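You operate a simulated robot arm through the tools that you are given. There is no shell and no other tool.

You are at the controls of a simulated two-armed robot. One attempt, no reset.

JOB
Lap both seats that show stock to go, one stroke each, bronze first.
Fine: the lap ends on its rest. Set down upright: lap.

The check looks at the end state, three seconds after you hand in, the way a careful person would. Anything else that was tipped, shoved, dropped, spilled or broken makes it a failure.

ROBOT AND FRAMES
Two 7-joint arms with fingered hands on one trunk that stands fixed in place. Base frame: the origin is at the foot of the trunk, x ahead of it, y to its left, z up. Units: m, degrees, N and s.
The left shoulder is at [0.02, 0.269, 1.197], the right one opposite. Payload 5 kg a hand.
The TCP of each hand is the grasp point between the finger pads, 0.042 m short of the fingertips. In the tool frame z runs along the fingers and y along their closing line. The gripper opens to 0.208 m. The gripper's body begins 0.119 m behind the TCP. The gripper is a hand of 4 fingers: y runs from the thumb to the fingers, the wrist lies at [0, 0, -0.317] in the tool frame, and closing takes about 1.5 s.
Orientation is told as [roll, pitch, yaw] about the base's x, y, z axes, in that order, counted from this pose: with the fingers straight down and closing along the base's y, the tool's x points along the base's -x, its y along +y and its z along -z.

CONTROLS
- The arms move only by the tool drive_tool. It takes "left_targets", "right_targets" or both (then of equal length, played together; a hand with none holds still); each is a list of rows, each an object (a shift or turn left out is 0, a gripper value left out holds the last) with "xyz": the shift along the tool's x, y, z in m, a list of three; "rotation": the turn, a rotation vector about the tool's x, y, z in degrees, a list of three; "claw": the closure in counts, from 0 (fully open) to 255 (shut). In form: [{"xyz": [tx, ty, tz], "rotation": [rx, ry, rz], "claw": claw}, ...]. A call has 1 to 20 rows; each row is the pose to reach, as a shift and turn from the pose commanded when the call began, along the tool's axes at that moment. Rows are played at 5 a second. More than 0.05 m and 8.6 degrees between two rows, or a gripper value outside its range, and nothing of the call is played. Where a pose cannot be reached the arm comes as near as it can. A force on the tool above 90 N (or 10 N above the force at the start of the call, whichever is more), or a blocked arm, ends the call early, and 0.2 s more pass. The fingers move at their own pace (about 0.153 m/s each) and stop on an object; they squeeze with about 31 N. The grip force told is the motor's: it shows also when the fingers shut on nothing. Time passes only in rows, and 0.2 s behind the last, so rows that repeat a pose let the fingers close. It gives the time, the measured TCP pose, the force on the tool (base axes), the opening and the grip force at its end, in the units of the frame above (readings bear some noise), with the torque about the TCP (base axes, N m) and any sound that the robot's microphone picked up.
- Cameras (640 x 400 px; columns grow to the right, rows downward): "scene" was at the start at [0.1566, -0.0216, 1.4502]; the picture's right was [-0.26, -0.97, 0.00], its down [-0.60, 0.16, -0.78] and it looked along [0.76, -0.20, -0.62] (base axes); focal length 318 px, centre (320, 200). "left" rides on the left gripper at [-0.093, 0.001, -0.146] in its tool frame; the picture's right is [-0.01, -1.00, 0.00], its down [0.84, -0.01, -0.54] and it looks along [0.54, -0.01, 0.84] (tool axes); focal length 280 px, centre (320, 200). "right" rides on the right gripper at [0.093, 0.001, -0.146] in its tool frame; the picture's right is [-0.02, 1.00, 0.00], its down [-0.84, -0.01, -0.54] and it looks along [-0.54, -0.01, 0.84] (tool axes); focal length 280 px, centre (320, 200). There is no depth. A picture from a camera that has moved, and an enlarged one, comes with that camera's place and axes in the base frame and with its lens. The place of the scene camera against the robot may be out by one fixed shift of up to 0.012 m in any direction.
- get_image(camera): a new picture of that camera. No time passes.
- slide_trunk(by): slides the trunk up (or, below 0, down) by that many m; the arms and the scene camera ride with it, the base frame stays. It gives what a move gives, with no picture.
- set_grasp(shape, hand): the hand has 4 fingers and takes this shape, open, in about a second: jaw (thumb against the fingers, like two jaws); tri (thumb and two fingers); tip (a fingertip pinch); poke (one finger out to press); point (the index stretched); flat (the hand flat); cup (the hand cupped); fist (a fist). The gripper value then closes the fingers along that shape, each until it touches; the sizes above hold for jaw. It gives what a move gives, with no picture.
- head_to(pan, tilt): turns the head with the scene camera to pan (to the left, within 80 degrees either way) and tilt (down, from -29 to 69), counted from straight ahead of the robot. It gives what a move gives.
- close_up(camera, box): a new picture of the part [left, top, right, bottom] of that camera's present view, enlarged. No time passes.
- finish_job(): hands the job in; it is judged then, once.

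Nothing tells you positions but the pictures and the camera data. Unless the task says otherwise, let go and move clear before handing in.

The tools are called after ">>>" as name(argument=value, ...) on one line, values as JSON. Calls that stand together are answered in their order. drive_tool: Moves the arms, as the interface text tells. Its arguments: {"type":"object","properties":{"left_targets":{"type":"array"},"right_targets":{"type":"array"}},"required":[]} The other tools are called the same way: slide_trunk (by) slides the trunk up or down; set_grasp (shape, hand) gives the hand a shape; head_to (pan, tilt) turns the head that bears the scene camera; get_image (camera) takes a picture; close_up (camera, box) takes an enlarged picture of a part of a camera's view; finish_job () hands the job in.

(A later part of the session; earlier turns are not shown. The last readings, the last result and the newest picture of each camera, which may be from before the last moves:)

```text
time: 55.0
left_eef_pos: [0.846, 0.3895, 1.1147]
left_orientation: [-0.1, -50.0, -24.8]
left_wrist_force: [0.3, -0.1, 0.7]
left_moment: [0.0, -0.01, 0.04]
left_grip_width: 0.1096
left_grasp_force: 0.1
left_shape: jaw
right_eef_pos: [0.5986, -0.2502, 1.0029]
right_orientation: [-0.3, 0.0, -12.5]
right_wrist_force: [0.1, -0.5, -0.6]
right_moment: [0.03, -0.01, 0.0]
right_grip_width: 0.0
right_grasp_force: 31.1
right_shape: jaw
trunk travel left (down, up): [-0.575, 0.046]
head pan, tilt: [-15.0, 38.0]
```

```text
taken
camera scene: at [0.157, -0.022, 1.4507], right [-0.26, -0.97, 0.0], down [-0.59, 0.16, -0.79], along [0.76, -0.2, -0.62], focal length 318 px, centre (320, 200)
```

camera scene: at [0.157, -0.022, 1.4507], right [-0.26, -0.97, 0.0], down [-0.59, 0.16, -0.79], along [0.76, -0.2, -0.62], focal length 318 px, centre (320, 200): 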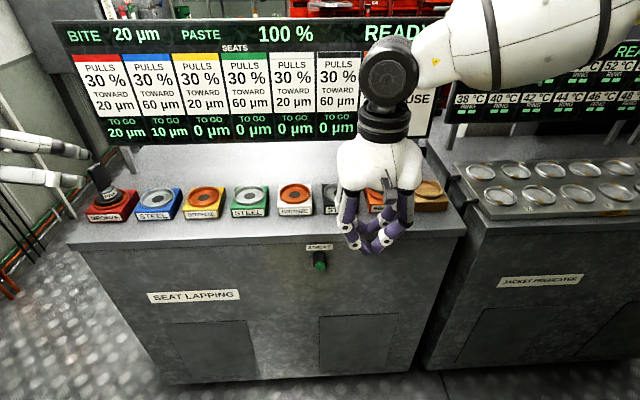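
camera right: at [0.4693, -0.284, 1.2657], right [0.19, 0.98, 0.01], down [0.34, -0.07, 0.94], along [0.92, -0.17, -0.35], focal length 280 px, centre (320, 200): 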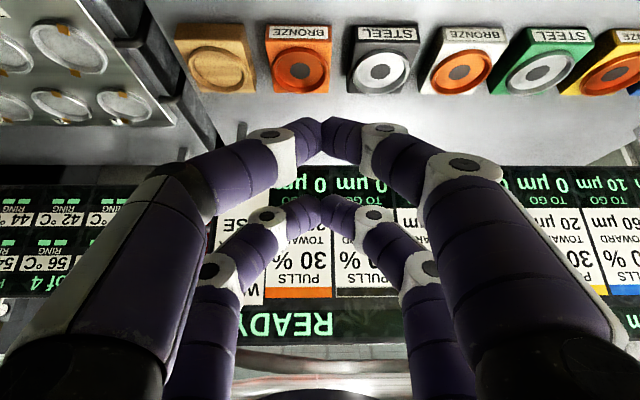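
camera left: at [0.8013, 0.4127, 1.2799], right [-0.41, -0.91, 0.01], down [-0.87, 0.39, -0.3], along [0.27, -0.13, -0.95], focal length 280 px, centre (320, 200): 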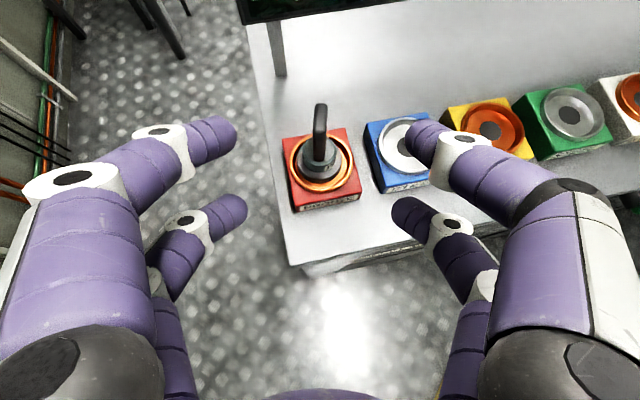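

Vertical works. I bring the hand beside the button, then down to button height, about 5 cm short of it.

>>> drive_tool(right_targets=[{"xyz": [0.012, 0.035, 0.02]}, {"xyz": [0.024, 0.07, 0.05]}, {"xyz": [0.0337, 0.1031, 0.08]}, {"xyz": [0.0337, 0.1031, 0.12]}, {"xyz": [0.0337, 0.1031, 0.15]}, {"xyz": [0.0337, 0.1031, 0.17]}, {"xyz": [0.0337, 0.1031, 0.17]}])

>>> get_image(camera="scene")

>>> get_image(camera="right")

>>> close_up(camera="scene", box=[260, 180, 420, 290])

```text
time: 56.6
left_eef_pos: [0.8462, 0.389, 1.1141]
left_orientation: [-0.1, -50.0, -24.8]
left_wrist_force: [0.2, -1.0, -0.7]
left_moment: [-0.01, -0.01, 0.01]
left_grip_width: 0.1098
left_grasp_force: 0.1
left_shape: jaw
right_eef_pos: [0.6112, -0.2002, 0.8863]
right_orientation: [0.1, 0.4, -11.9]
right_wrist_force: [0.7, -1.1, 0.1]
right_moment: [0.0, 0.01, -0.01]
right_grip_width: 0.0
right_grasp_force: 31.3
right_shape: jaw
right hand out of reach, approached as far as the arm can: row 2, 3, 4, 5, 6, 7
trunk travel left (down, up): [-0.575, 0.046]
head pan, tilt: [-15.0, 38.0]
```

```text
taken
camera scene: at [0.157, -0.0218, 1.4507], right [-0.26, -0.97, 0.0], down [-0.59, 0.16, -0.79], along [0.76, -0.2, -0.62], focal length 318 px, centre (320, 200)
```

scene: 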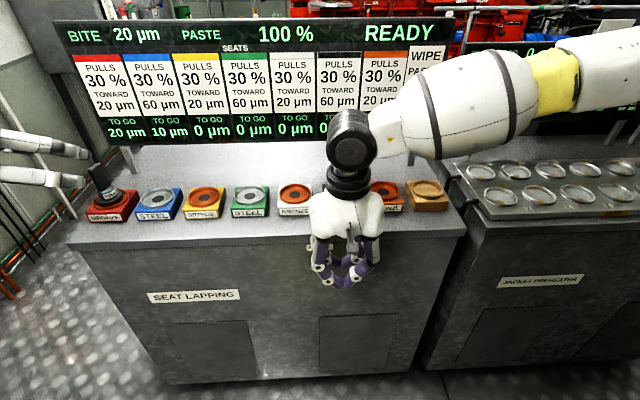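

```text
taken
camera right: at [0.5204, -0.1777, 1.0339], right [0.22, 0.98, 0.0], down [0.83, -0.19, 0.53], along [0.52, -0.11, -0.85], focal length 280 px, centre (320, 200)
```

right: 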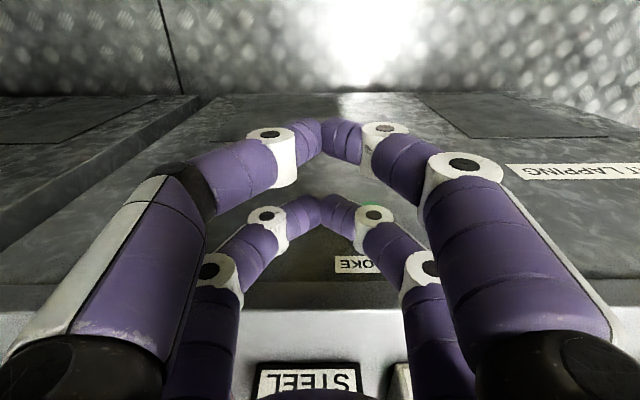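

```text
3.64 times, centred on (340, 235) of scene
camera zoom: at [0.157, -0.0218, 1.4507], right [-0.26, -0.97, 0.0], down [-0.59, 0.16, -0.79], along [0.76, -0.2, -0.62], focal length 1155 px, centre (247, 73)
```

zoom: 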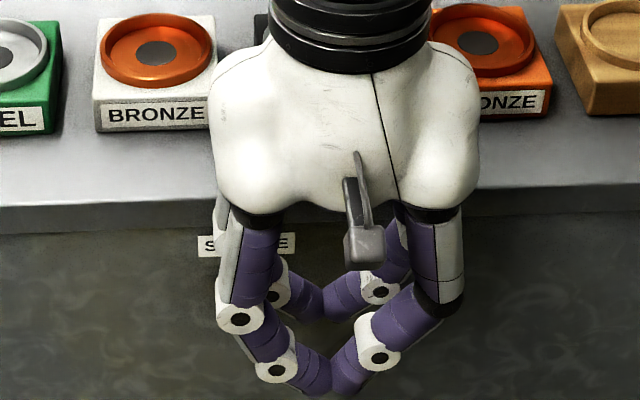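

The wrist bend is the limit here, because the forearm comes in from the right. I roll the hand 30° so the wrist leans to the right with the fingers pointing down-left, which keeps the front pair leading toward the button.

>>> drive_tool(right_targets=[{"rotation": [-6, 0, 0]}, {"rotation": [-12, 0, 0]}, {"rotation": [-18, 0, 0]}, {"rotation": [-24, 0, 0]}, {"rotation": [-30, 0, 0]}, {"rotation": [-30, 0, 0]}])

>>> close_up(camera="scene", box=[260, 180, 420, 290])

```text
time: 58.0
left_eef_pos: [0.8458, 0.3901, 1.1141]
left_orientation: [-0.1, -50.0, -24.8]
left_wrist_force: [-1.0, 0.8, 0.7]
left_moment: [-0.06, -0.02, 0.01]
left_grip_width: 0.1097
left_grasp_force: 0.0
left_shape: jaw
right_eef_pos: [0.6104, -0.1956, 0.8856]
right_orientation: [29.8, 0.0, -12.5]
right_wrist_force: [1.2, 0.2, 0.6]
right_moment: [-0.05, -0.02, 0.0]
right_grip_width: 0.0
right_grasp_force: 31.0
right_shape: jaw
trunk travel left (down, up): [-0.575, 0.046]
head pan, tilt: [-15.0, 38.0]
```

```text
3.64 times, centred on (340, 235) of scene
camera zoom: at [0.1567, -0.0213, 1.4507], right [-0.26, -0.97, 0.0], down [-0.59, 0.16, -0.79], along [0.76, -0.2, -0.62], focal length 1155 px, centre (247, 73)
```

zoom: 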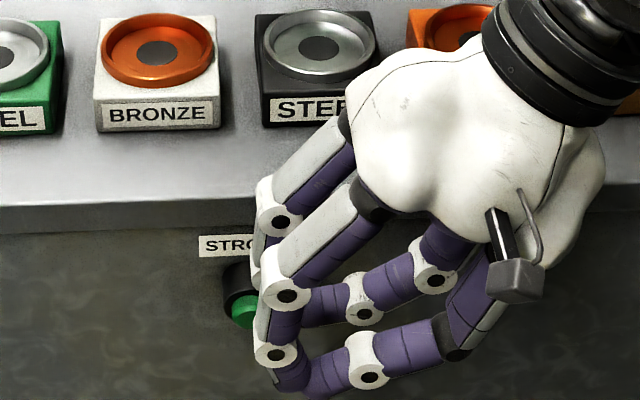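

That pose is reachable. I move to the pre-press point in front of the button.

>>> drive_tool(right_targets=[{"xyz": [0.0208, 0, 0.0]}, {"xyz": [0.0208, 0.0005, 0.03]}, {"xyz": [0.0208, 0.0016, 0.061]}, {"xyz": [0.0208, 0.0016, 0.061]}])

>>> close_up(camera="scene", box=[240, 190, 400, 300])

>>> get_image(camera="right")

```text
time: 59.0
left_eef_pos: [0.8453, 0.3909, 1.1145]
left_orientation: [-0.1, -50.1, -24.7]
left_wrist_force: [0.6, 0.1, 1.0]
left_moment: [-0.03, -0.06, -0.03]
left_grip_width: 0.1098
left_grasp_force: 0.1
left_shape: jaw
right_eef_pos: [0.5947, -0.1621, 0.8347]
right_orientation: [29.8, -0.1, -12.4]
right_wrist_force: [-0.4, -0.5, 0.4]
right_moment: [-0.06, -0.01, -0.01]
right_grip_width: 0.0
right_grasp_force: 31.0
right_shape: jaw
trunk travel left (down, up): [-0.575, 0.046]
head pan, tilt: [-15.0, 38.0]
```

```text
3.64 times, centred on (320, 245) of scene
camera zoom: at [0.1566, -0.0214, 1.4508], right [-0.26, -0.97, 0.0], down [-0.59, 0.16, -0.79], along [0.76, -0.2, -0.62], focal length 1155 px, centre (320, 36)
```

zoom: 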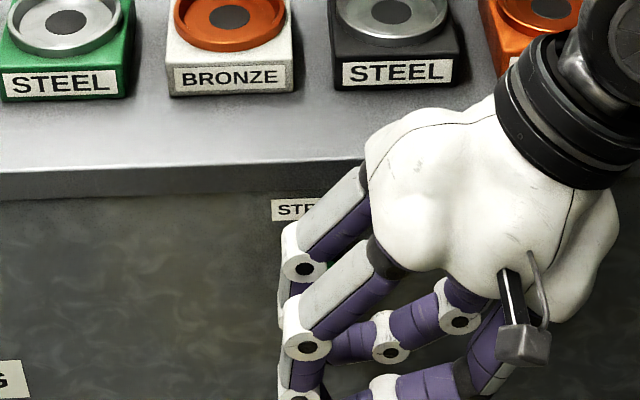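

```text
taken
camera right: at [0.4882, -0.2096, 0.9621], right [0.2, 0.85, 0.5], down [0.76, -0.45, 0.46], along [0.62, 0.29, -0.73], focal length 280 px, centre (320, 200)
```

right: 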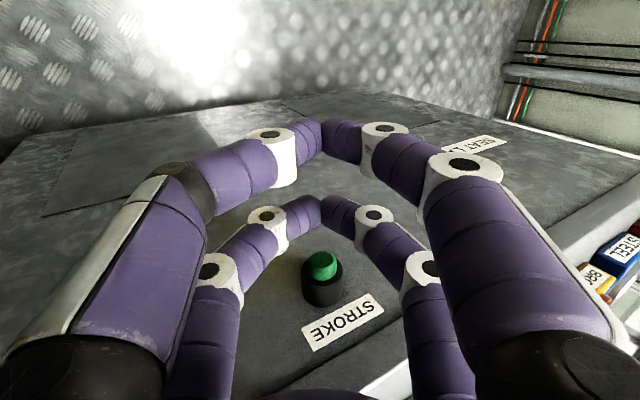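

The right camera shows the button straight ahead of the front fingertip pair, at about (0.685,-0.162,0.804), roughly 4.6 cm ahead of contact. I align and advance to just short of it.

>>> drive_tool(right_targets=[{"xyz": [-0.01, 0.0022, 0.0082]}, {"xyz": [-0.025, 0.0022, 0.0082]}, {"xyz": [-0.036, 0.0022, 0.0082]}, {"xyz": [-0.036, 0.0022, 0.0082]}])

>>> close_up(camera="right", box=[240, 160, 400, 300])

>>> get_image(camera="scene")

```text
time: 60.0
left_eef_pos: [0.8463, 0.3901, 1.1148]
left_orientation: [-0.1, -49.9, -24.8]
left_wrist_force: [0.0, 0.2, 0.4]
left_moment: [0.04, -0.02, 0.0]
left_grip_width: 0.1098
left_grasp_force: 0.2
left_shape: jaw
right_eef_pos: [0.6316, -0.1626, 0.8283]
right_orientation: [29.7, 0.1, -12.4]
right_wrist_force: [-0.1, 0.0, 1.3]
right_moment: [-0.02, 0.02, 0.01]
right_grip_width: 0.0
right_grasp_force: 30.5
right_shape: jaw
trunk travel left (down, up): [-0.575, 0.046]
head pan, tilt: [-15.0, 38.0]
```

```text
2.86 times, centred on (320, 230) of right
camera zoom: at [0.5249, -0.2108, 0.955], right [0.2, 0.85, 0.5], down [0.76, -0.45, 0.46], along [0.61, 0.28, -0.74], focal length 801 px, centre (320, 114)
```

zoom: 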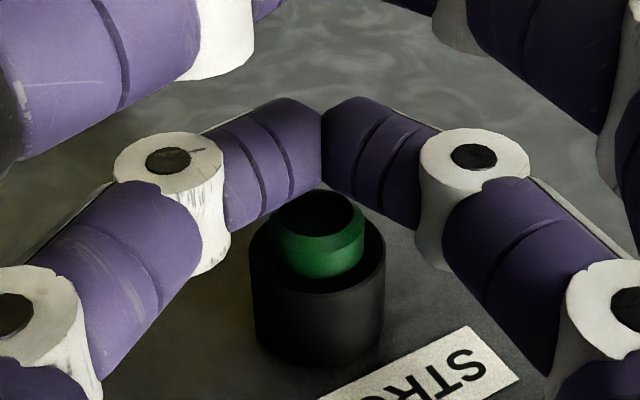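

```text
taken
camera scene: at [0.1571, -0.0218, 1.4507], right [-0.26, -0.97, 0.0], down [-0.59, 0.16, -0.79], along [0.76, -0.2, -0.62], focal length 318 px, centre (320, 200)
```

scene: 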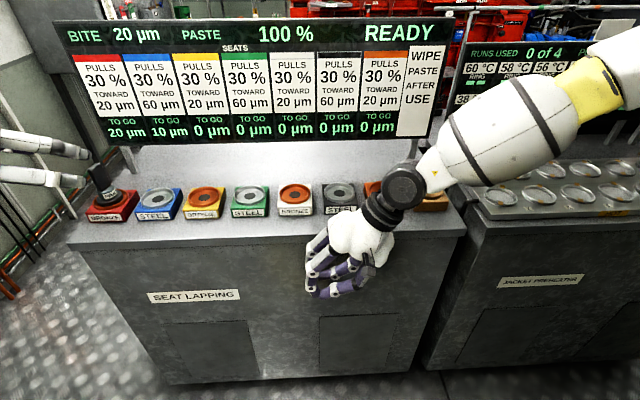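

The fingertips are lined up just in front of the button. I press in small steps, once only.

>>> drive_tool(right_targets=[{"xyz": [-0.004, 0, 0]}, {"xyz": [-0.008, 0, 0]}, {"xyz": [-0.012, 0, 0]}])

>>> get_image(camera="scene")

>>> close_up(camera="right", box=[240, 160, 400, 300])

```text
time: 60.8
left_eef_pos: [0.8448, 0.3897, 1.1141]
left_orientation: [-0.1, -50.1, -24.8]
left_wrist_force: [0.1, 0.3, 0.7]
left_moment: [0.03, 0.01, 0.02]
left_grip_width: 0.11
left_grasp_force: 0.1
left_shape: jaw
right_eef_pos: [0.642, -0.1653, 0.8296]
right_orientation: [29.7, -0.1, -12.3]
right_wrist_force: [-10.9, 5.7, 1.1]
right_moment: [0.14, 0.27, 0.23]
right_grip_width: 0.0
right_grasp_force: 31.0
right_shape: jaw
trunk travel left (down, up): [-0.575, 0.046]
head pan, tilt: [-15.0, 38.0]
heard: click
```

```text
taken
camera scene: at [0.1563, -0.0213, 1.4508], right [-0.26, -0.97, 0.0], down [-0.59, 0.16, -0.79], along [0.76, -0.2, -0.62], focal length 318 px, centre (320, 200)
```

scene: 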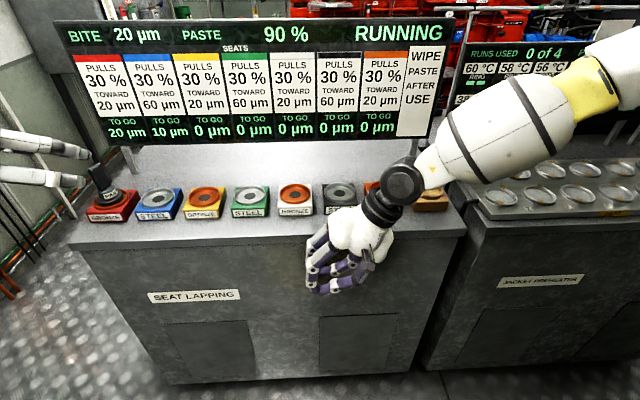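

```text
2.86 times, centred on (320, 230) of right
camera zoom: at [0.5355, -0.2138, 0.9554], right [0.2, 0.85, 0.49], down [0.76, -0.45, 0.46], along [0.61, 0.29, -0.74], focal length 801 px, centre (320, 114)
```

zoom: 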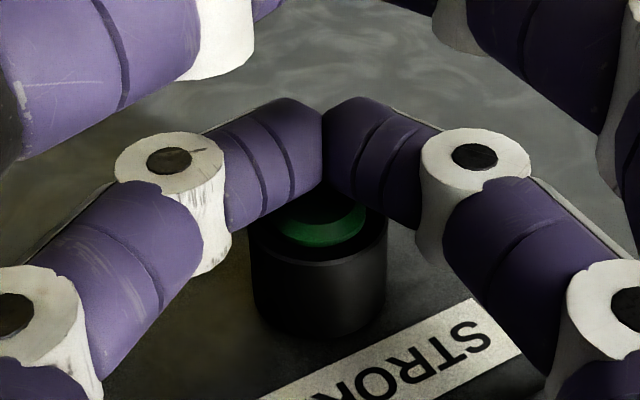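

Clicked, and the display shows RUNNING. I back the finger off and wait for the stroke to finish.

>>> drive_tool(right_targets=[{"xyz": [0.015, 0, 0]}, {"xyz": [0.03, 0, 0]}, {"xyz": [0.03, 0, 0]}])

>>> get_image(camera="scene")

>>> drive_tool(right_targets=[{"xyz": [0, 0, 0]}, {"xyz": [0, 0, 0]}, {"xyz": [0, 0, 0]}, {"xyz": [0, 0, 0]}, {"xyz": [0, 0, 0]}])

>>> get_image(camera="scene")

```text
time: 61.6
left_eef_pos: [0.8446, 0.3877, 1.1136]
left_orientation: [-0.1, -50.0, -24.7]
left_wrist_force: [-0.1, 0.7, 0.3]
left_moment: [0.04, 0.0, 0.0]
left_grip_width: 0.1098
left_grasp_force: 0.0
left_shape: jaw
right_eef_pos: [0.616, -0.16, 0.8277]
right_orientation: [29.7, -0.2, -12.4]
right_wrist_force: [-0.7, -0.2, 0.2]
right_moment: [0.0, -0.05, -0.02]
right_grip_width: 0.0
right_grasp_force: 31.1
right_shape: jaw
trunk travel left (down, up): [-0.575, 0.046]
head pan, tilt: [-15.0, 38.0]
```

```text
taken
camera scene: at [0.1568, -0.0217, 1.4507], right [-0.26, -0.97, 0.0], down [-0.59, 0.16, -0.79], along [0.76, -0.2, -0.62], focal length 318 px, centre (320, 200)
```

scene: 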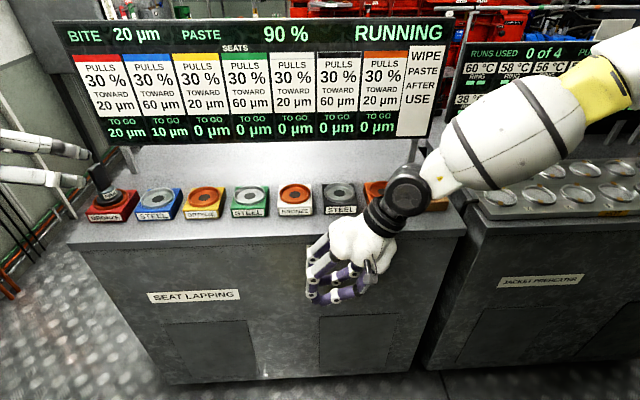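

```text
time: 62.8
left_eef_pos: [0.8459, 0.39, 1.114]
left_orientation: [0.0, -50.1, -24.8]
left_wrist_force: [0.0, 0.7, 0.1]
left_moment: [0.06, 0.0, 0.02]
left_grip_width: 0.1096
left_grasp_force: 0.0
left_shape: jaw
right_eef_pos: [0.6143, -0.1597, 0.8273]
right_orientation: [29.7, -0.1, -12.4]
right_wrist_force: [0.2, -0.5, -0.2]
right_moment: [-0.02, 0.01, 0.01]
right_grip_width: 0.0
right_grasp_force: 30.7
right_shape: jaw
trunk travel left (down, up): [-0.575, 0.046]
head pan, tilt: [-15.0, 38.0]
```

```text
taken
camera scene: at [0.1569, -0.0217, 1.4507], right [-0.26, -0.97, 0.0], down [-0.59, 0.16, -0.79], along [0.76, -0.2, -0.62], focal length 318 px, centre (320, 200)
```

scene: 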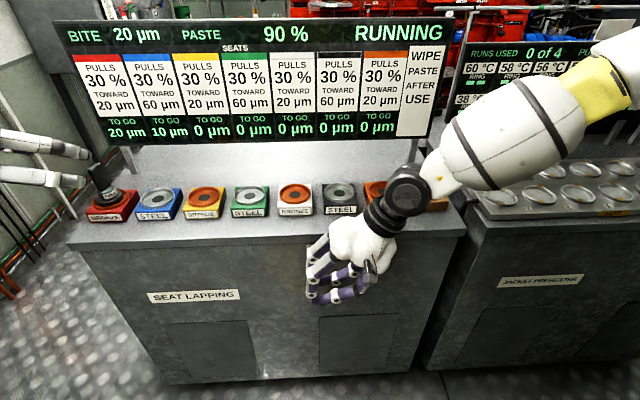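

>>> drive_tool(right_targets=[{"xyz": [0, 0, 0]}, {"xyz": [0, 0, 0]}, {"xyz": [0, 0, 0]}, {"xyz": [0, 0, 0]}, {"xyz": [0, 0, 0]}, {"xyz": [0, 0, 0]}, {"xyz": [0, 0, 0]}, {"xyz": [0, 0, 0]}, {"xyz": [0, 0, 0]}, {"xyz": [0, 0, 0]}, {"xyz": [0, 0, 0]}, {"xyz": [0, 0, 0]}, {"xyz": [0, 0, 0]}, {"xyz": [0, 0, 0]}])

>>> get_image(camera="scene")

```text
time: 65.8
left_eef_pos: [0.8458, 0.3888, 1.1142]
left_orientation: [-0.2, -50.0, -24.8]
left_wrist_force: [-0.7, 0.8, 0.0]
left_moment: [-0.01, -0.03, -0.01]
left_grip_width: 0.1096
left_grasp_force: 0.0
left_shape: jaw
right_eef_pos: [0.6149, -0.1587, 0.8274]
right_orientation: [29.7, -0.1, -12.4]
right_wrist_force: [-0.7, -0.3, -0.8]
right_moment: [-0.01, 0.02, -0.02]
right_grip_width: 0.0001
right_grasp_force: 31.2
right_shape: jaw
trunk travel left (down, up): [-0.575, 0.046]
head pan, tilt: [-15.0, 38.0]
```

```text
taken
camera scene: at [0.1569, -0.0217, 1.4507], right [-0.26, -0.97, 0.0], down [-0.59, 0.16, -0.79], along [0.76, -0.2, -0.62], focal length 318 px, centre (320, 200)
```

scene: 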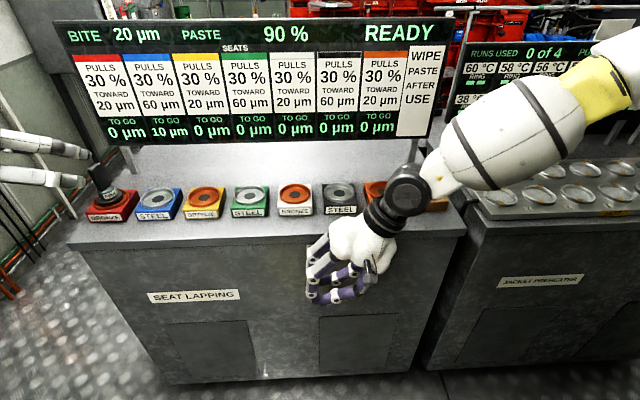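

The red seat now reads 0 µm to go, BITE still 20, PASTE 90 %, READY. Next the lap goes to the blue steel seat, so I check how it stands after the stroke.

>>> get_image(camera="left")

>>> close_up(camera="left", box=[270, 90, 450, 220])

>>> close_up(camera="scene", box=[60, 10, 260, 140])

>>> drive_tool(right_targets=[{"xyz": [0.01, -0.02, -0.02]}, {"xyz": [0.01, -0.04, -0.05]}, {"xyz": [0.01, -0.06, -0.08]}, {"xyz": [0.01, -0.08, -0.1]}])

```text
taken
camera left: at [0.8014, 0.4128, 1.2799], right [-0.41, -0.91, 0.01], down [-0.87, 0.39, -0.3], along [0.27, -0.13, -0.95], focal length 280 px, centre (320, 200)
```

left: 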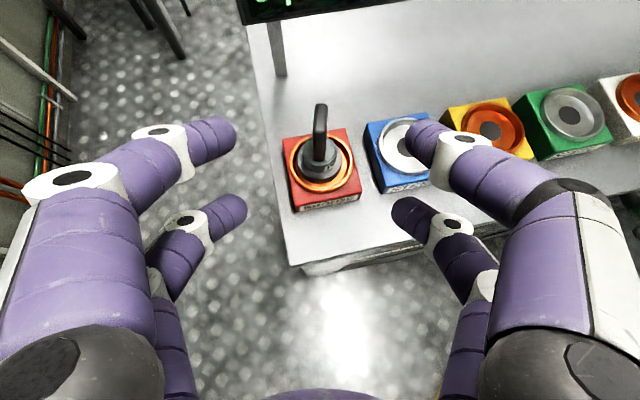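

```text
3.08 times, centred on (360, 155) of left
camera zoom: at [0.8014, 0.4128, 1.2799], right [-0.41, -0.91, 0.01], down [-0.87, 0.39, -0.3], along [0.27, -0.13, -0.95], focal length 863 px, centre (197, 338)
```

zoom: 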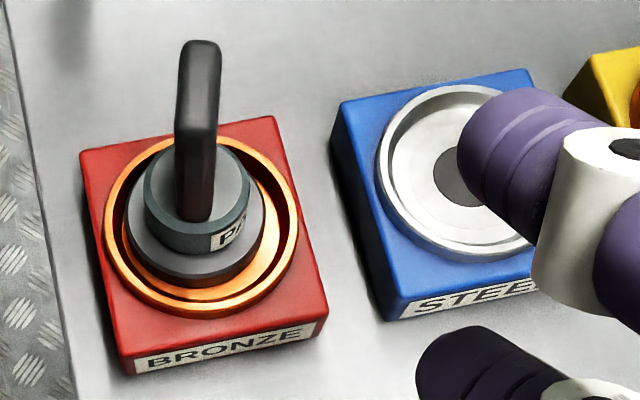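

```text
3.08 times, centred on (160, 75) of scene
camera zoom: at [0.1569, -0.0217, 1.4507], right [-0.26, -0.97, 0.0], down [-0.59, 0.16, -0.79], along [0.76, -0.2, -0.62], focal length 977 px, centre (812, 585)
```

zoom: 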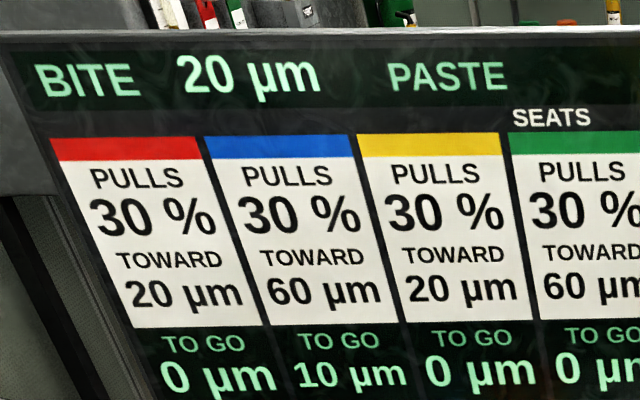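

```text
time: 66.8
left_eef_pos: [0.8462, 0.3897, 1.1143]
left_orientation: [-0.2, -50.0, -24.8]
left_wrist_force: [-0.4, 0.7, 0.2]
left_moment: [0.04, 0.0, 0.01]
left_grip_width: 0.1096
left_grasp_force: 0.1
left_shape: jaw
right_eef_pos: [0.5792, -0.2739, 0.874]
right_orientation: [29.6, -0.1, -12.4]
right_wrist_force: [0.0, -0.5, -0.3]
right_moment: [0.01, -0.05, -0.01]
right_grip_width: 0.0
right_grasp_force: 31.0
right_shape: jaw
trunk travel left (down, up): [-0.575, 0.046]
head pan, tilt: [-15.0, 38.0]
```

The handle is still aligned with the left hand. I go back in along the same line and close on it.

>>> drive_tool(left_targets=[{"xyz": [0, 0, 0.03]}, {"xyz": [0, 0, 0.06]}, {"xyz": [0, 0, 0.1]}, {"xyz": [0, 0, 0.13]}, {"xyz": [0, 0, 0.13]}, {"xyz": [0, 0, 0.13], "claw": 170}, {"xyz": [0, 0, 0.13], "claw": 200}, {"xyz": [0, 0, 0.13], "claw": 225}, {"xyz": [0, 0, 0.13], "claw": 245}, {"xyz": [0, 0, 0.13], "claw": 255}, {"xyz": [0, 0, 0.13], "claw": 255}, {"xyz": [0, 0, 0.13], "claw": 255}, {"xyz": [0, 0, 0.13], "claw": 255}])

>>> get_image(camera="left")

>>> close_up(camera="scene", box=[60, 120, 180, 230])

```text
time: 69.6
left_eef_pos: [0.9388, 0.3455, 1.0312]
left_orientation: [0.0, -50.0, -24.8]
left_wrist_force: [0.6, -0.9, 0.3]
left_moment: [-0.01, 0.01, 0.02]
left_grip_width: 0.0001
left_grasp_force: 31.3
left_shape: jaw
right_eef_pos: [0.5789, -0.2724, 0.8735]
right_orientation: [29.7, 0.0, -12.4]
right_wrist_force: [-0.2, 1.3, 0.3]
right_moment: [0.01, 0.0, 0.0]
right_grip_width: 0.0
right_grasp_force: 30.9
right_shape: jaw
trunk travel left (down, up): [-0.575, 0.046]
head pan, tilt: [-15.0, 38.0]
```

```text
taken
camera left: at [0.8933, 0.3696, 1.1964], right [-0.41, -0.91, 0.01], down [-0.87, 0.39, -0.3], along [0.27, -0.13, -0.95], focal length 280 px, centre (320, 200)
```

left: 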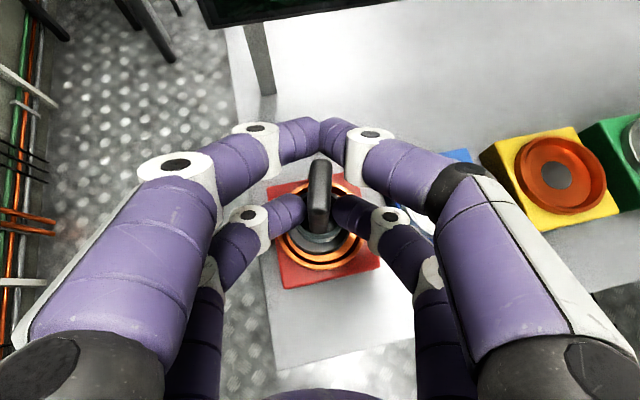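

```text
3.64 times, centred on (120, 175) of scene
camera zoom: at [0.157, -0.0218, 1.4507], right [-0.26, -0.97, 0.0], down [-0.59, 0.16, -0.79], along [0.76, -0.2, -0.62], focal length 1155 px, centre (1047, 291)
```

zoom: 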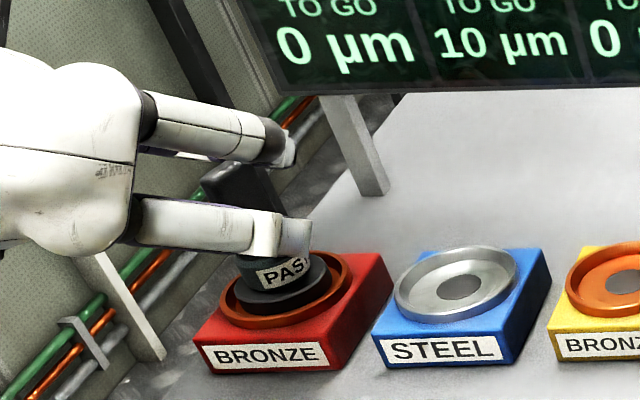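

>>> drive_tool(left_targets=[{"xyz": [-0.0077, 0, -0.0064]}, {"xyz": [-0.0192, 0, -0.0161]}, {"xyz": [-0.0345, 0, -0.0289]}, {"xyz": [-0.046, 0, -0.0386]}, {"xyz": [-0.0478, -0.0122, -0.0365]}, {"xyz": [-0.0513, -0.0366, -0.0322]}, {"xyz": [-0.0558, -0.0671, -0.0269]}, {"xyz": [-0.0602, -0.0975, -0.0216]}, {"xyz": [-0.0629, -0.1158, -0.0185]}, {"xyz": [-0.0638, -0.1219, -0.0174]}, {"xyz": [-0.0638, -0.1219, -0.0174]}])

>>> head_to(pan=12, tilt=33)

>>> get_image(camera="scene")

>>> close_up(camera="left", box=[240, 120, 440, 320])

```text
time: 72.0
left_eef_pos: [0.9089, 0.2259, 1.0935]
left_orientation: [-0.1, -50.0, -24.8]
left_wrist_force: [-0.1, -0.7, -3.9]
left_moment: [0.0, 0.04, 0.01]
left_grip_width: 0.0
left_grasp_force: 31.0
left_shape: jaw
right_eef_pos: [0.5806, -0.2719, 0.8725]
right_orientation: [29.7, 0.0, -12.4]
right_wrist_force: [-0.2, 0.6, 1.8]
right_moment: [0.01, 0.01, 0.0]
right_grip_width: 0.0
right_grasp_force: 31.2
right_shape: jaw
trunk travel left (down, up): [-0.575, 0.046]
head pan, tilt: [-15.0, 38.0]
```

```text
time: 72.9
left_eef_pos: [0.9101, 0.2258, 1.0931]
left_orientation: [-0.2, -50.0, -24.8]
left_wrist_force: [-0.4, -0.3, -4.3]
left_moment: [0.02, -0.01, -0.01]
left_grip_width: 0.0
left_grasp_force: 31.6
left_shape: jaw
right_eef_pos: [0.5801, -0.2732, 0.8745]
right_orientation: [29.7, 0.1, -12.4]
right_wrist_force: [-0.2, -0.2, -0.2]
right_moment: [0.0, 0.04, 0.0]
right_grip_width: 0.0
right_grasp_force: 30.7
right_shape: jaw
trunk travel left (down, up): [-0.575, 0.046]
head pan, tilt: [12.0, 33.0]
```

```text
taken
camera scene: at [0.161, 0.0191, 1.4583], right [0.21, -0.98, 0.0], down [-0.53, -0.11, -0.84], along [0.82, 0.17, -0.54], focal length 318 px, centre (320, 200)
```

scene: 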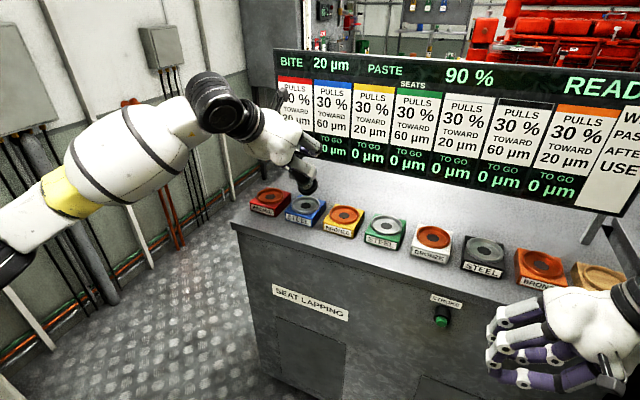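

```text
2.00 times, centred on (340, 220) of left
camera zoom: at [0.8649, 0.2493, 1.2591], right [-0.41, -0.91, 0.01], down [-0.87, 0.39, -0.3], along [0.27, -0.13, -0.95], focal length 561 px, centre (280, 160)
```

zoom: 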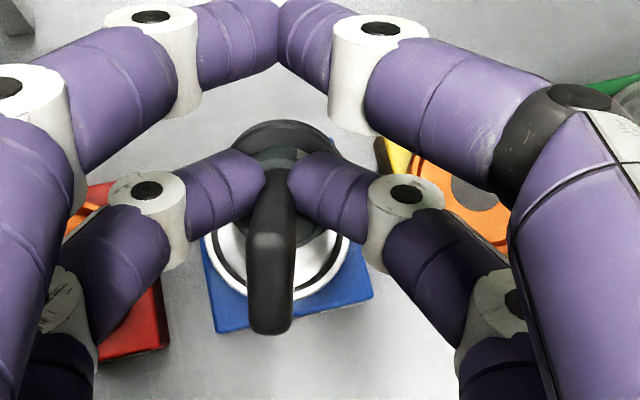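

The lap has pivoted in the grip and is now tilted, so I stop and look closely.

>>> close_up(camera="scene", box=[230, 110, 380, 240])

>>> get_image(camera="left")

```text
3.08 times, centred on (305, 175) of scene
camera zoom: at [0.161, 0.0191, 1.4583], right [0.21, -0.98, 0.0], down [-0.53, -0.11, -0.84], along [0.82, 0.17, -0.54], focal length 977 px, centre (366, 277)
```

zoom: 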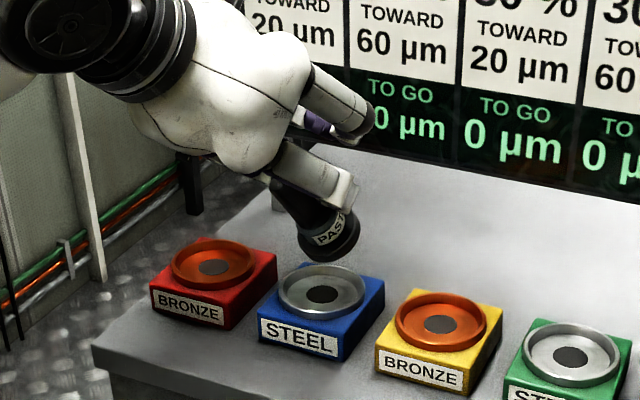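

```text
taken
camera left: at [0.8649, 0.2493, 1.2591], right [-0.41, -0.91, 0.01], down [-0.87, 0.39, -0.3], along [0.27, -0.13, -0.95], focal length 280 px, centre (320, 200)
```

left: 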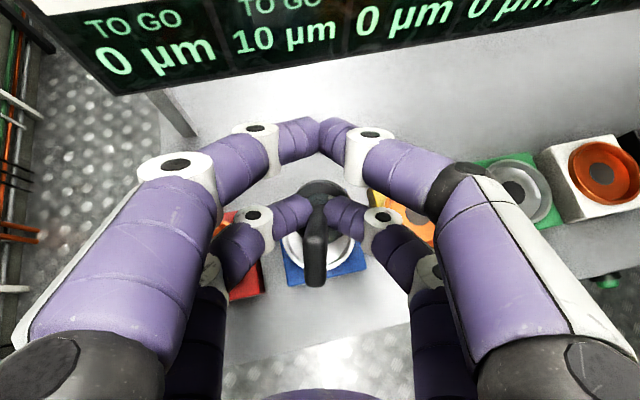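

>>> close_up(camera="scene", box=[280, 140, 340, 210])

>>> close_up(camera="left", box=[270, 160, 370, 300])

```text
5.71 times, centred on (310, 175) of scene
camera zoom: at [0.161, 0.0191, 1.4583], right [0.21, -0.98, 0.0], down [-0.53, -0.11, -0.84], along [0.82, 0.17, -0.54], focal length 1815 px, centre (377, 343)
```

zoom: 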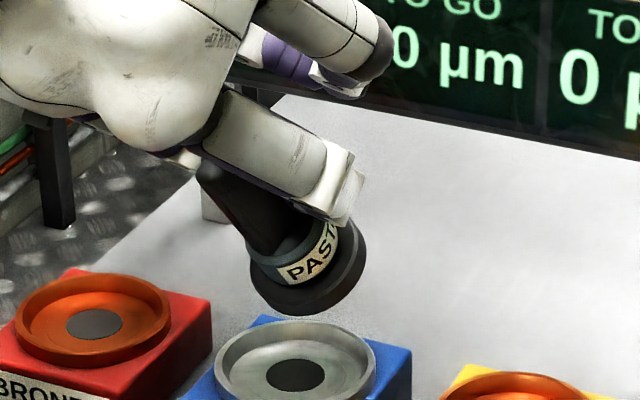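

```text
2.86 times, centred on (320, 230) of left
camera zoom: at [0.8649, 0.2493, 1.2591], right [-0.41, -0.91, 0.01], down [-0.87, 0.39, -0.3], along [0.27, -0.13, -0.95], focal length 801 px, centre (320, 114)
```

zoom: 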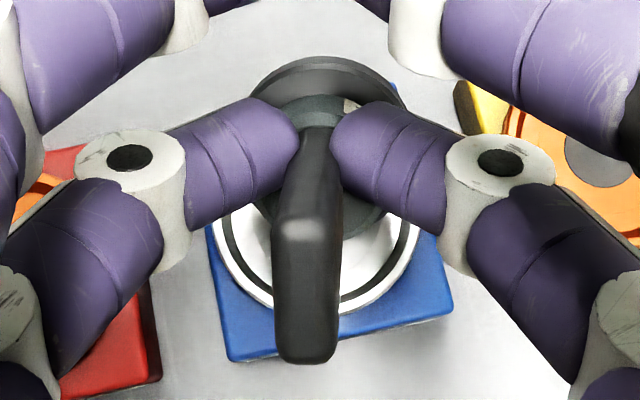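

The lap is tilted about 40° in the grip, base away from the robot, but still held over the blue seat. I'll turn the hand up by 40° about the grip point so the lap stands vertical again, then check.

>>> drive_tool(left_targets=[{"xyz": [-0.002, 0, 0.0022], "rotation": [0, 4, 0]}, {"xyz": [-0.0039, 0, 0.0045], "rotation": [0, 8, 0]}, {"xyz": [-0.0056, 0, 0.0069], "rotation": [0, 12, 0]}, {"xyz": [-0.0071, 0, 0.0094], "rotation": [0, 16, 0]}, {"xyz": [-0.0084, 0, 0.012], "rotation": [0, 20, 0]}, {"xyz": [-0.0096, 0, 0.0148], "rotation": [0, 24, 0]}, {"xyz": [-0.0105, 0, 0.0176], "rotation": [0, 28, 0]}, {"xyz": [-0.0113, 0, 0.0205], "rotation": [0, 32, 0]}, {"xyz": [-0.0113, 0, 0.0205], "rotation": [0, 32, 0]}])

>>> close_up(camera="scene", box=[260, 110, 360, 220])

>>> get_image(camera="left")

```text
time: 74.9
left_eef_pos: [0.931, 0.216, 1.0866]
left_orientation: [0.0, -17.8, -24.8]
left_wrist_force: [0.1, 0.8, -3.8]
left_moment: [-0.11, -0.13, 0.0]
left_grip_width: 0.0001
left_grasp_force: 31.1
left_shape: jaw
right_eef_pos: [0.579, -0.2727, 0.8724]
right_orientation: [29.7, -0.1, -12.4]
right_wrist_force: [-0.7, -0.3, -0.8]
right_moment: [-0.02, -0.02, -0.03]
right_grip_width: 0.0
right_grasp_force: 30.5
right_shape: jaw
trunk travel left (down, up): [-0.575, 0.046]
head pan, tilt: [12.0, 33.0]
```

```text
3.64 times, centred on (310, 165) of scene
camera zoom: at [0.161, 0.0195, 1.4583], right [0.21, -0.98, 0.0], down [-0.53, -0.11, -0.84], along [0.82, 0.17, -0.54], focal length 1155 px, centre (356, 327)
```

zoom: 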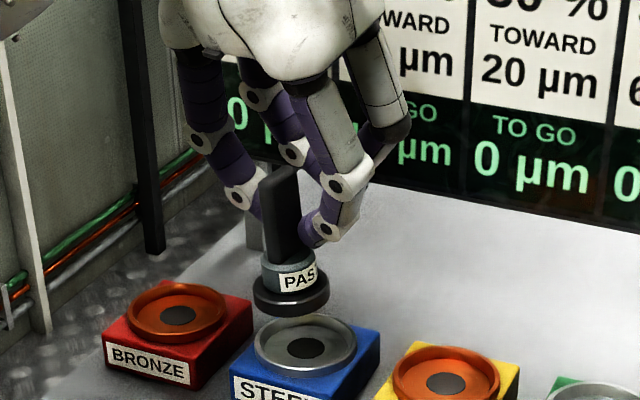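

```text
taken
camera left: at [0.9733, 0.2002, 1.255], right [-0.41, -0.91, 0.01], down [-0.88, 0.4, 0.25], along [-0.23, 0.1, -0.97], focal length 280 px, centre (320, 200)
```

left: 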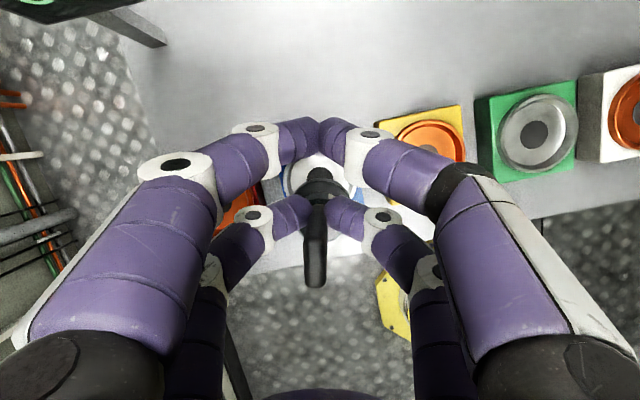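

It is nearly upright now, with about 6° left. I turn a bit more, then check the alignment over the blue seat.

>>> drive_tool(left_targets=[{"xyz": [-0.0017, 0, 0.002], "rotation": [0, 3.5, 0]}, {"xyz": [-0.0034, 0, 0.0039], "rotation": [0, 7, 0]}, {"xyz": [-0.0034, 0, 0.0039], "rotation": [0, 7, 0]}])

>>> close_up(camera="scene", box=[265, 130, 345, 220])

>>> close_up(camera="left", box=[250, 120, 390, 300])

>>> head_to(pan=-25, tilt=28)

>>> get_image(camera="scene")

```text
time: 75.7
left_eef_pos: [0.9348, 0.2142, 1.0832]
left_orientation: [-0.1, -10.9, -24.8]
left_wrist_force: [-0.8, 0.0, -5.1]
left_moment: [-0.12, -0.15, -0.01]
left_grip_width: 0.0003
left_grasp_force: 31.4
left_shape: jaw
right_eef_pos: [0.5787, -0.2726, 0.8724]
right_orientation: [29.7, 0.0, -12.4]
right_wrist_force: [0.3, -0.3, 0.0]
right_moment: [-0.01, 0.02, 0.02]
right_grip_width: 0.0
right_grasp_force: 30.8
right_shape: jaw
trunk travel left (down, up): [-0.575, 0.046]
head pan, tilt: [12.0, 33.0]
```

```text
4.44 times, centred on (305, 175) of scene
camera zoom: at [0.1611, 0.0195, 1.4583], right [0.21, -0.98, 0.0], down [-0.53, -0.11, -0.84], along [0.82, 0.17, -0.54], focal length 1411 px, centre (387, 311)
```

zoom: 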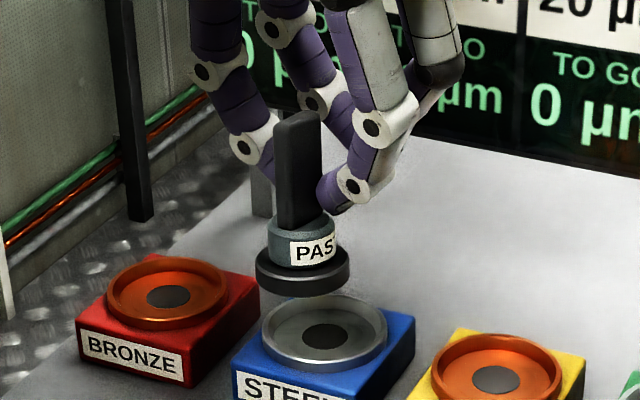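

```text
2.22 times, centred on (320, 210) of left
camera zoom: at [0.9954, 0.189, 1.2456], right [-0.41, -0.91, 0.0], down [-0.85, 0.38, 0.37], along [-0.34, 0.15, -0.93], focal length 623 px, centre (320, 178)
```

zoom: 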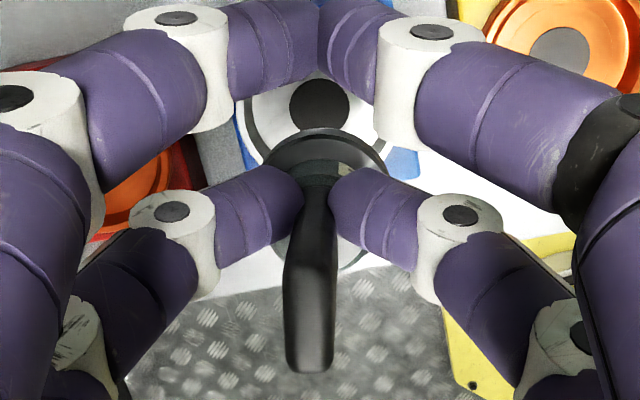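

```text
time: 76.7
left_eef_pos: [0.936, 0.2137, 1.0839]
left_orientation: [0.0, -11.0, -24.9]
left_wrist_force: [0.6, 0.5, -4.0]
left_moment: [-0.1, -0.14, 0.0]
left_grip_width: 0.0001
left_grasp_force: 30.8
left_shape: jaw
right_eef_pos: [0.5798, -0.2729, 0.8744]
right_orientation: [29.6, -0.1, -12.4]
right_wrist_force: [0.3, -0.5, -0.3]
right_moment: [0.0, 0.05, -0.02]
right_grip_width: 0.0001
right_grasp_force: 31.2
right_shape: jaw
trunk travel left (down, up): [-0.575, 0.046]
head pan, tilt: [-25.0, 28.0]
```

```text
taken
camera scene: at [0.1565, -0.0378, 1.4662], right [-0.42, -0.91, 0.0], down [-0.43, 0.2, -0.88], along [0.8, -0.37, -0.47], focal length 318 px, centre (320, 200)
```

scene: 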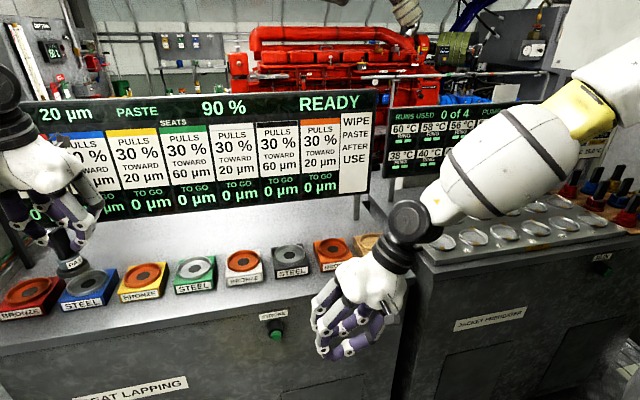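

The lap hangs upright, gripped near the far edge of its handle. Combining both views, it is about 19 mm short of the blue seat centre along the hand's lean direction. I shift it over and come down halfway, then check again.

>>> head_to(pan=12, tilt=33)

>>> drive_tool(left_targets=[{"xyz": [-0.0092, -0.0003, 0.0018]}, {"xyz": [-0.0183, -0.0005, 0.0035]}, {"xyz": [-0.0154, -0.0005, 0.018]}, {"xyz": [-0.0126, -0.0005, 0.033]}, {"xyz": [-0.0126, -0.0005, 0.033]}])

>>> close_up(camera="scene", box=[265, 130, 345, 220])

>>> close_up(camera="left", box=[250, 120, 390, 300])

```text
time: 77.8
left_eef_pos: [0.9338, 0.2135, 1.0844]
left_orientation: [0.0, -11.0, -24.9]
left_wrist_force: [0.0, -0.3, -4.0]
left_moment: [-0.06, -0.17, 0.03]
left_grip_width: 0.0
left_grasp_force: 30.7
left_shape: jaw
right_eef_pos: [0.5789, -0.2733, 0.8735]
right_orientation: [29.6, -0.1, -12.5]
right_wrist_force: [0.4, 0.0, -0.6]
right_moment: [0.04, 0.04, 0.01]
right_grip_width: 0.0
right_grasp_force: 30.6
right_shape: jaw
trunk travel left (down, up): [-0.575, 0.046]
head pan, tilt: [12.0, 33.0]
```

```text
time: 79.0
left_eef_pos: [0.9526, 0.2067, 1.0534]
left_orientation: [-0.1, -11.0, -24.9]
left_wrist_force: [-0.5, 0.1, -3.9]
left_moment: [-0.03, -0.13, -0.01]
left_grip_width: 0.0
left_grasp_force: 31.1
left_shape: jaw
right_eef_pos: [0.5807, -0.2727, 0.8734]
right_orientation: [29.6, 0.1, -12.3]
right_wrist_force: [0.2, -0.2, -0.4]
right_moment: [0.02, -0.02, 0.0]
right_grip_width: 0.0
right_grasp_force: 31.0
right_shape: jaw
trunk travel left (down, up): [-0.575, 0.046]
head pan, tilt: [12.0, 33.0]
```

```text
4.44 times, centred on (305, 175) of scene
camera zoom: at [0.1609, 0.0192, 1.4583], right [0.21, -0.98, 0.0], down [-0.53, -0.11, -0.84], along [0.82, 0.17, -0.54], focal length 1411 px, centre (387, 311)
```

zoom: 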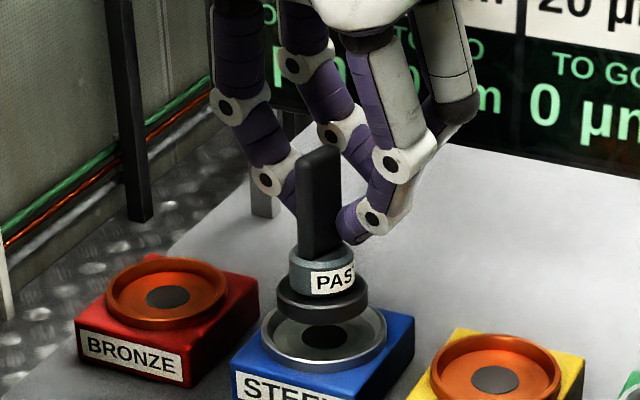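

```text
2.22 times, centred on (320, 210) of left
camera zoom: at [1.013, 0.1809, 1.2149], right [-0.41, -0.91, 0.0], down [-0.85, 0.38, 0.37], along [-0.34, 0.15, -0.93], focal length 623 px, centre (320, 178)
```

zoom: 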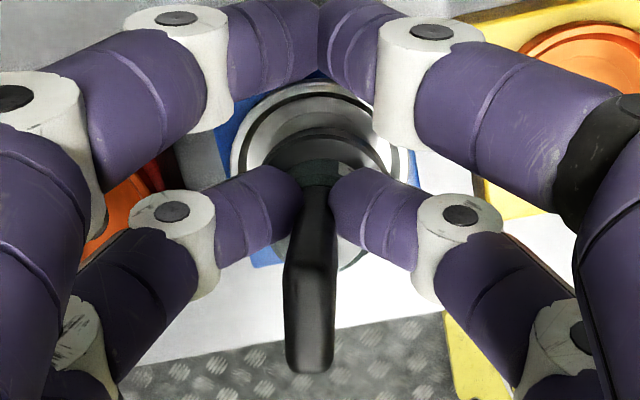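

It is aligned within about 3 mm. I lower it into the blue seat, watching the force.

>>> drive_tool(left_targets=[{"xyz": [0.0015, 0, 0.0079]}, {"xyz": [0.0029, 0, 0.0147]}, {"xyz": [0.0038, 0, 0.0196]}, {"xyz": [0.0038, 0, 0.0196]}])

>>> close_up(camera="scene", box=[265, 130, 345, 220])

>>> close_up(camera="left", box=[250, 120, 390, 300])

```text
time: 80.0
left_eef_pos: [0.9537, 0.2059, 1.0347]
left_orientation: [-0.2, -11.0, -24.9]
left_wrist_force: [0.8, 0.0, -3.7]
left_moment: [-0.08, -0.16, 0.03]
left_grip_width: 0.0002
left_grasp_force: 30.6
left_shape: jaw
right_eef_pos: [0.58, -0.273, 0.8735]
right_orientation: [29.7, -0.1, -12.4]
right_wrist_force: [-0.5, 0.1, 0.3]
right_moment: [0.0, -0.03, 0.0]
right_grip_width: 0.0001
right_grasp_force: 31.3
right_shape: jaw
trunk travel left (down, up): [-0.575, 0.046]
head pan, tilt: [12.0, 33.0]
```

```text
4.44 times, centred on (305, 175) of scene
camera zoom: at [0.1609, 0.0192, 1.4583], right [0.21, -0.98, 0.0], down [-0.53, -0.11, -0.84], along [0.82, 0.17, -0.54], focal length 1411 px, centre (387, 311)
```

zoom: 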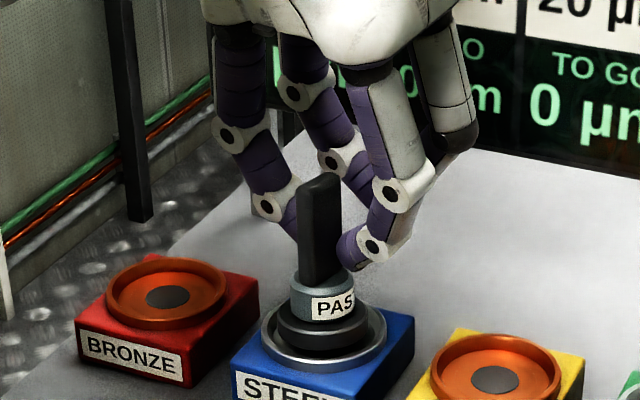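

```text
2.22 times, centred on (320, 210) of left
camera zoom: at [1.0127, 0.1811, 1.1955], right [-0.41, -0.91, 0.0], down [-0.85, 0.38, 0.37], along [-0.34, 0.15, -0.93], focal length 623 px, centre (320, 178)
```

zoom: 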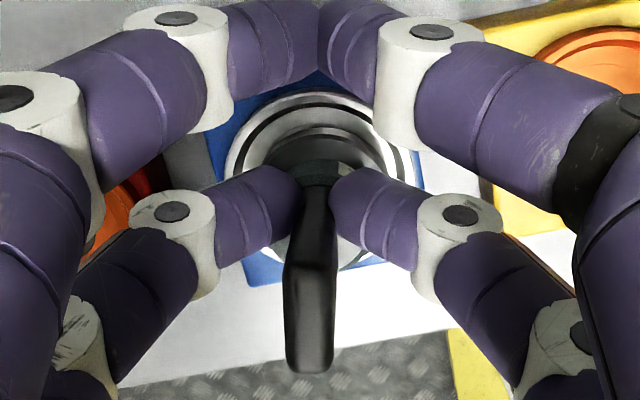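

>>> drive_tool(left_targets=[{"xyz": [0.002, 0, 0.001]}, {"xyz": [0.0024, 0, 0.003]}, {"xyz": [0.0028, 0, 0.005]}, {"xyz": [0.0028, 0, 0.005]}])

>>> close_up(camera="scene", box=[265, 130, 345, 220])

```text
time: 81.0
left_eef_pos: [0.9512, 0.2061, 1.03]
left_orientation: [-0.1, -11.0, -24.9]
left_wrist_force: [1.5, -0.9, -1.8]
left_moment: [-0.04, -0.16, -0.03]
left_grip_width: 0.0
left_grasp_force: 31.3
left_shape: jaw
right_eef_pos: [0.5801, -0.2728, 0.8736]
right_orientation: [29.7, -0.1, -12.5]
right_wrist_force: [-0.3, -0.7, -0.3]
right_moment: [0.02, 0.03, 0.0]
right_grip_width: 0.0
right_grasp_force: 30.8
right_shape: jaw
trunk travel left (down, up): [-0.575, 0.046]
head pan, tilt: [12.0, 33.0]
```

```text
4.44 times, centred on (305, 175) of scene
camera zoom: at [0.161, 0.0191, 1.4583], right [0.21, -0.98, 0.0], down [-0.53, -0.11, -0.84], along [0.82, 0.17, -0.54], focal length 1411 px, centre (387, 311)
```

zoom: 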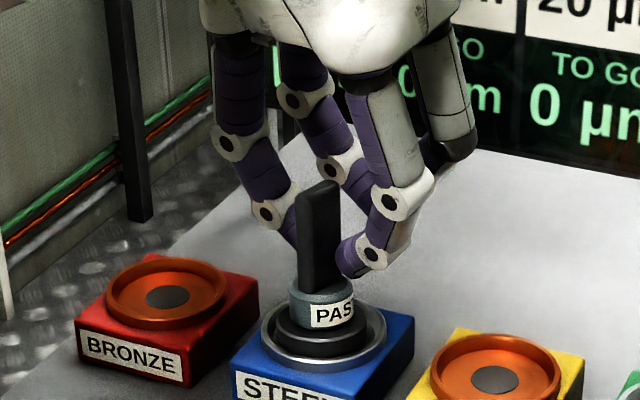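

>>> drive_tool(left_targets=[{"xyz": [0.0002, 0, 0.001]}, {"xyz": [0.0004, 0, 0.002]}, {"xyz": [0.0004, 0, 0.002]}])

>>> close_up(camera="scene", box=[275, 150, 335, 220])

```text
time: 81.8
left_eef_pos: [0.9513, 0.2062, 1.0283]
left_orientation: [-0.1, -11.1, -24.8]
left_wrist_force: [7.9, -2.7, 6.5]
left_moment: [-0.01, -0.21, -0.09]
left_grip_width: 0.0
left_grasp_force: 31.4
left_shape: jaw
right_eef_pos: [0.5793, -0.2724, 0.8735]
right_orientation: [29.7, 0.0, -12.4]
right_wrist_force: [-0.2, 0.0, 0.8]
right_moment: [0.04, -0.04, -0.02]
right_grip_width: 0.0001
right_grasp_force: 31.1
right_shape: jaw
trunk travel left (down, up): [-0.575, 0.046]
head pan, tilt: [12.0, 33.0]
```

```text
5.71 times, centred on (305, 185) of scene
camera zoom: at [0.1608, 0.0188, 1.4584], right [0.21, -0.98, 0.0], down [-0.53, -0.11, -0.84], along [0.82, 0.17, -0.54], focal length 1815 px, centre (406, 286)
```

zoom: 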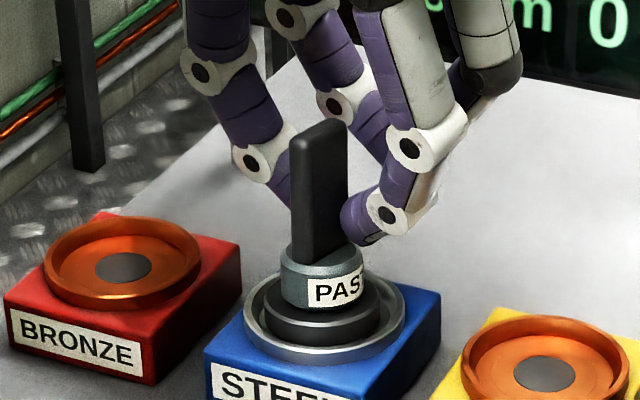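

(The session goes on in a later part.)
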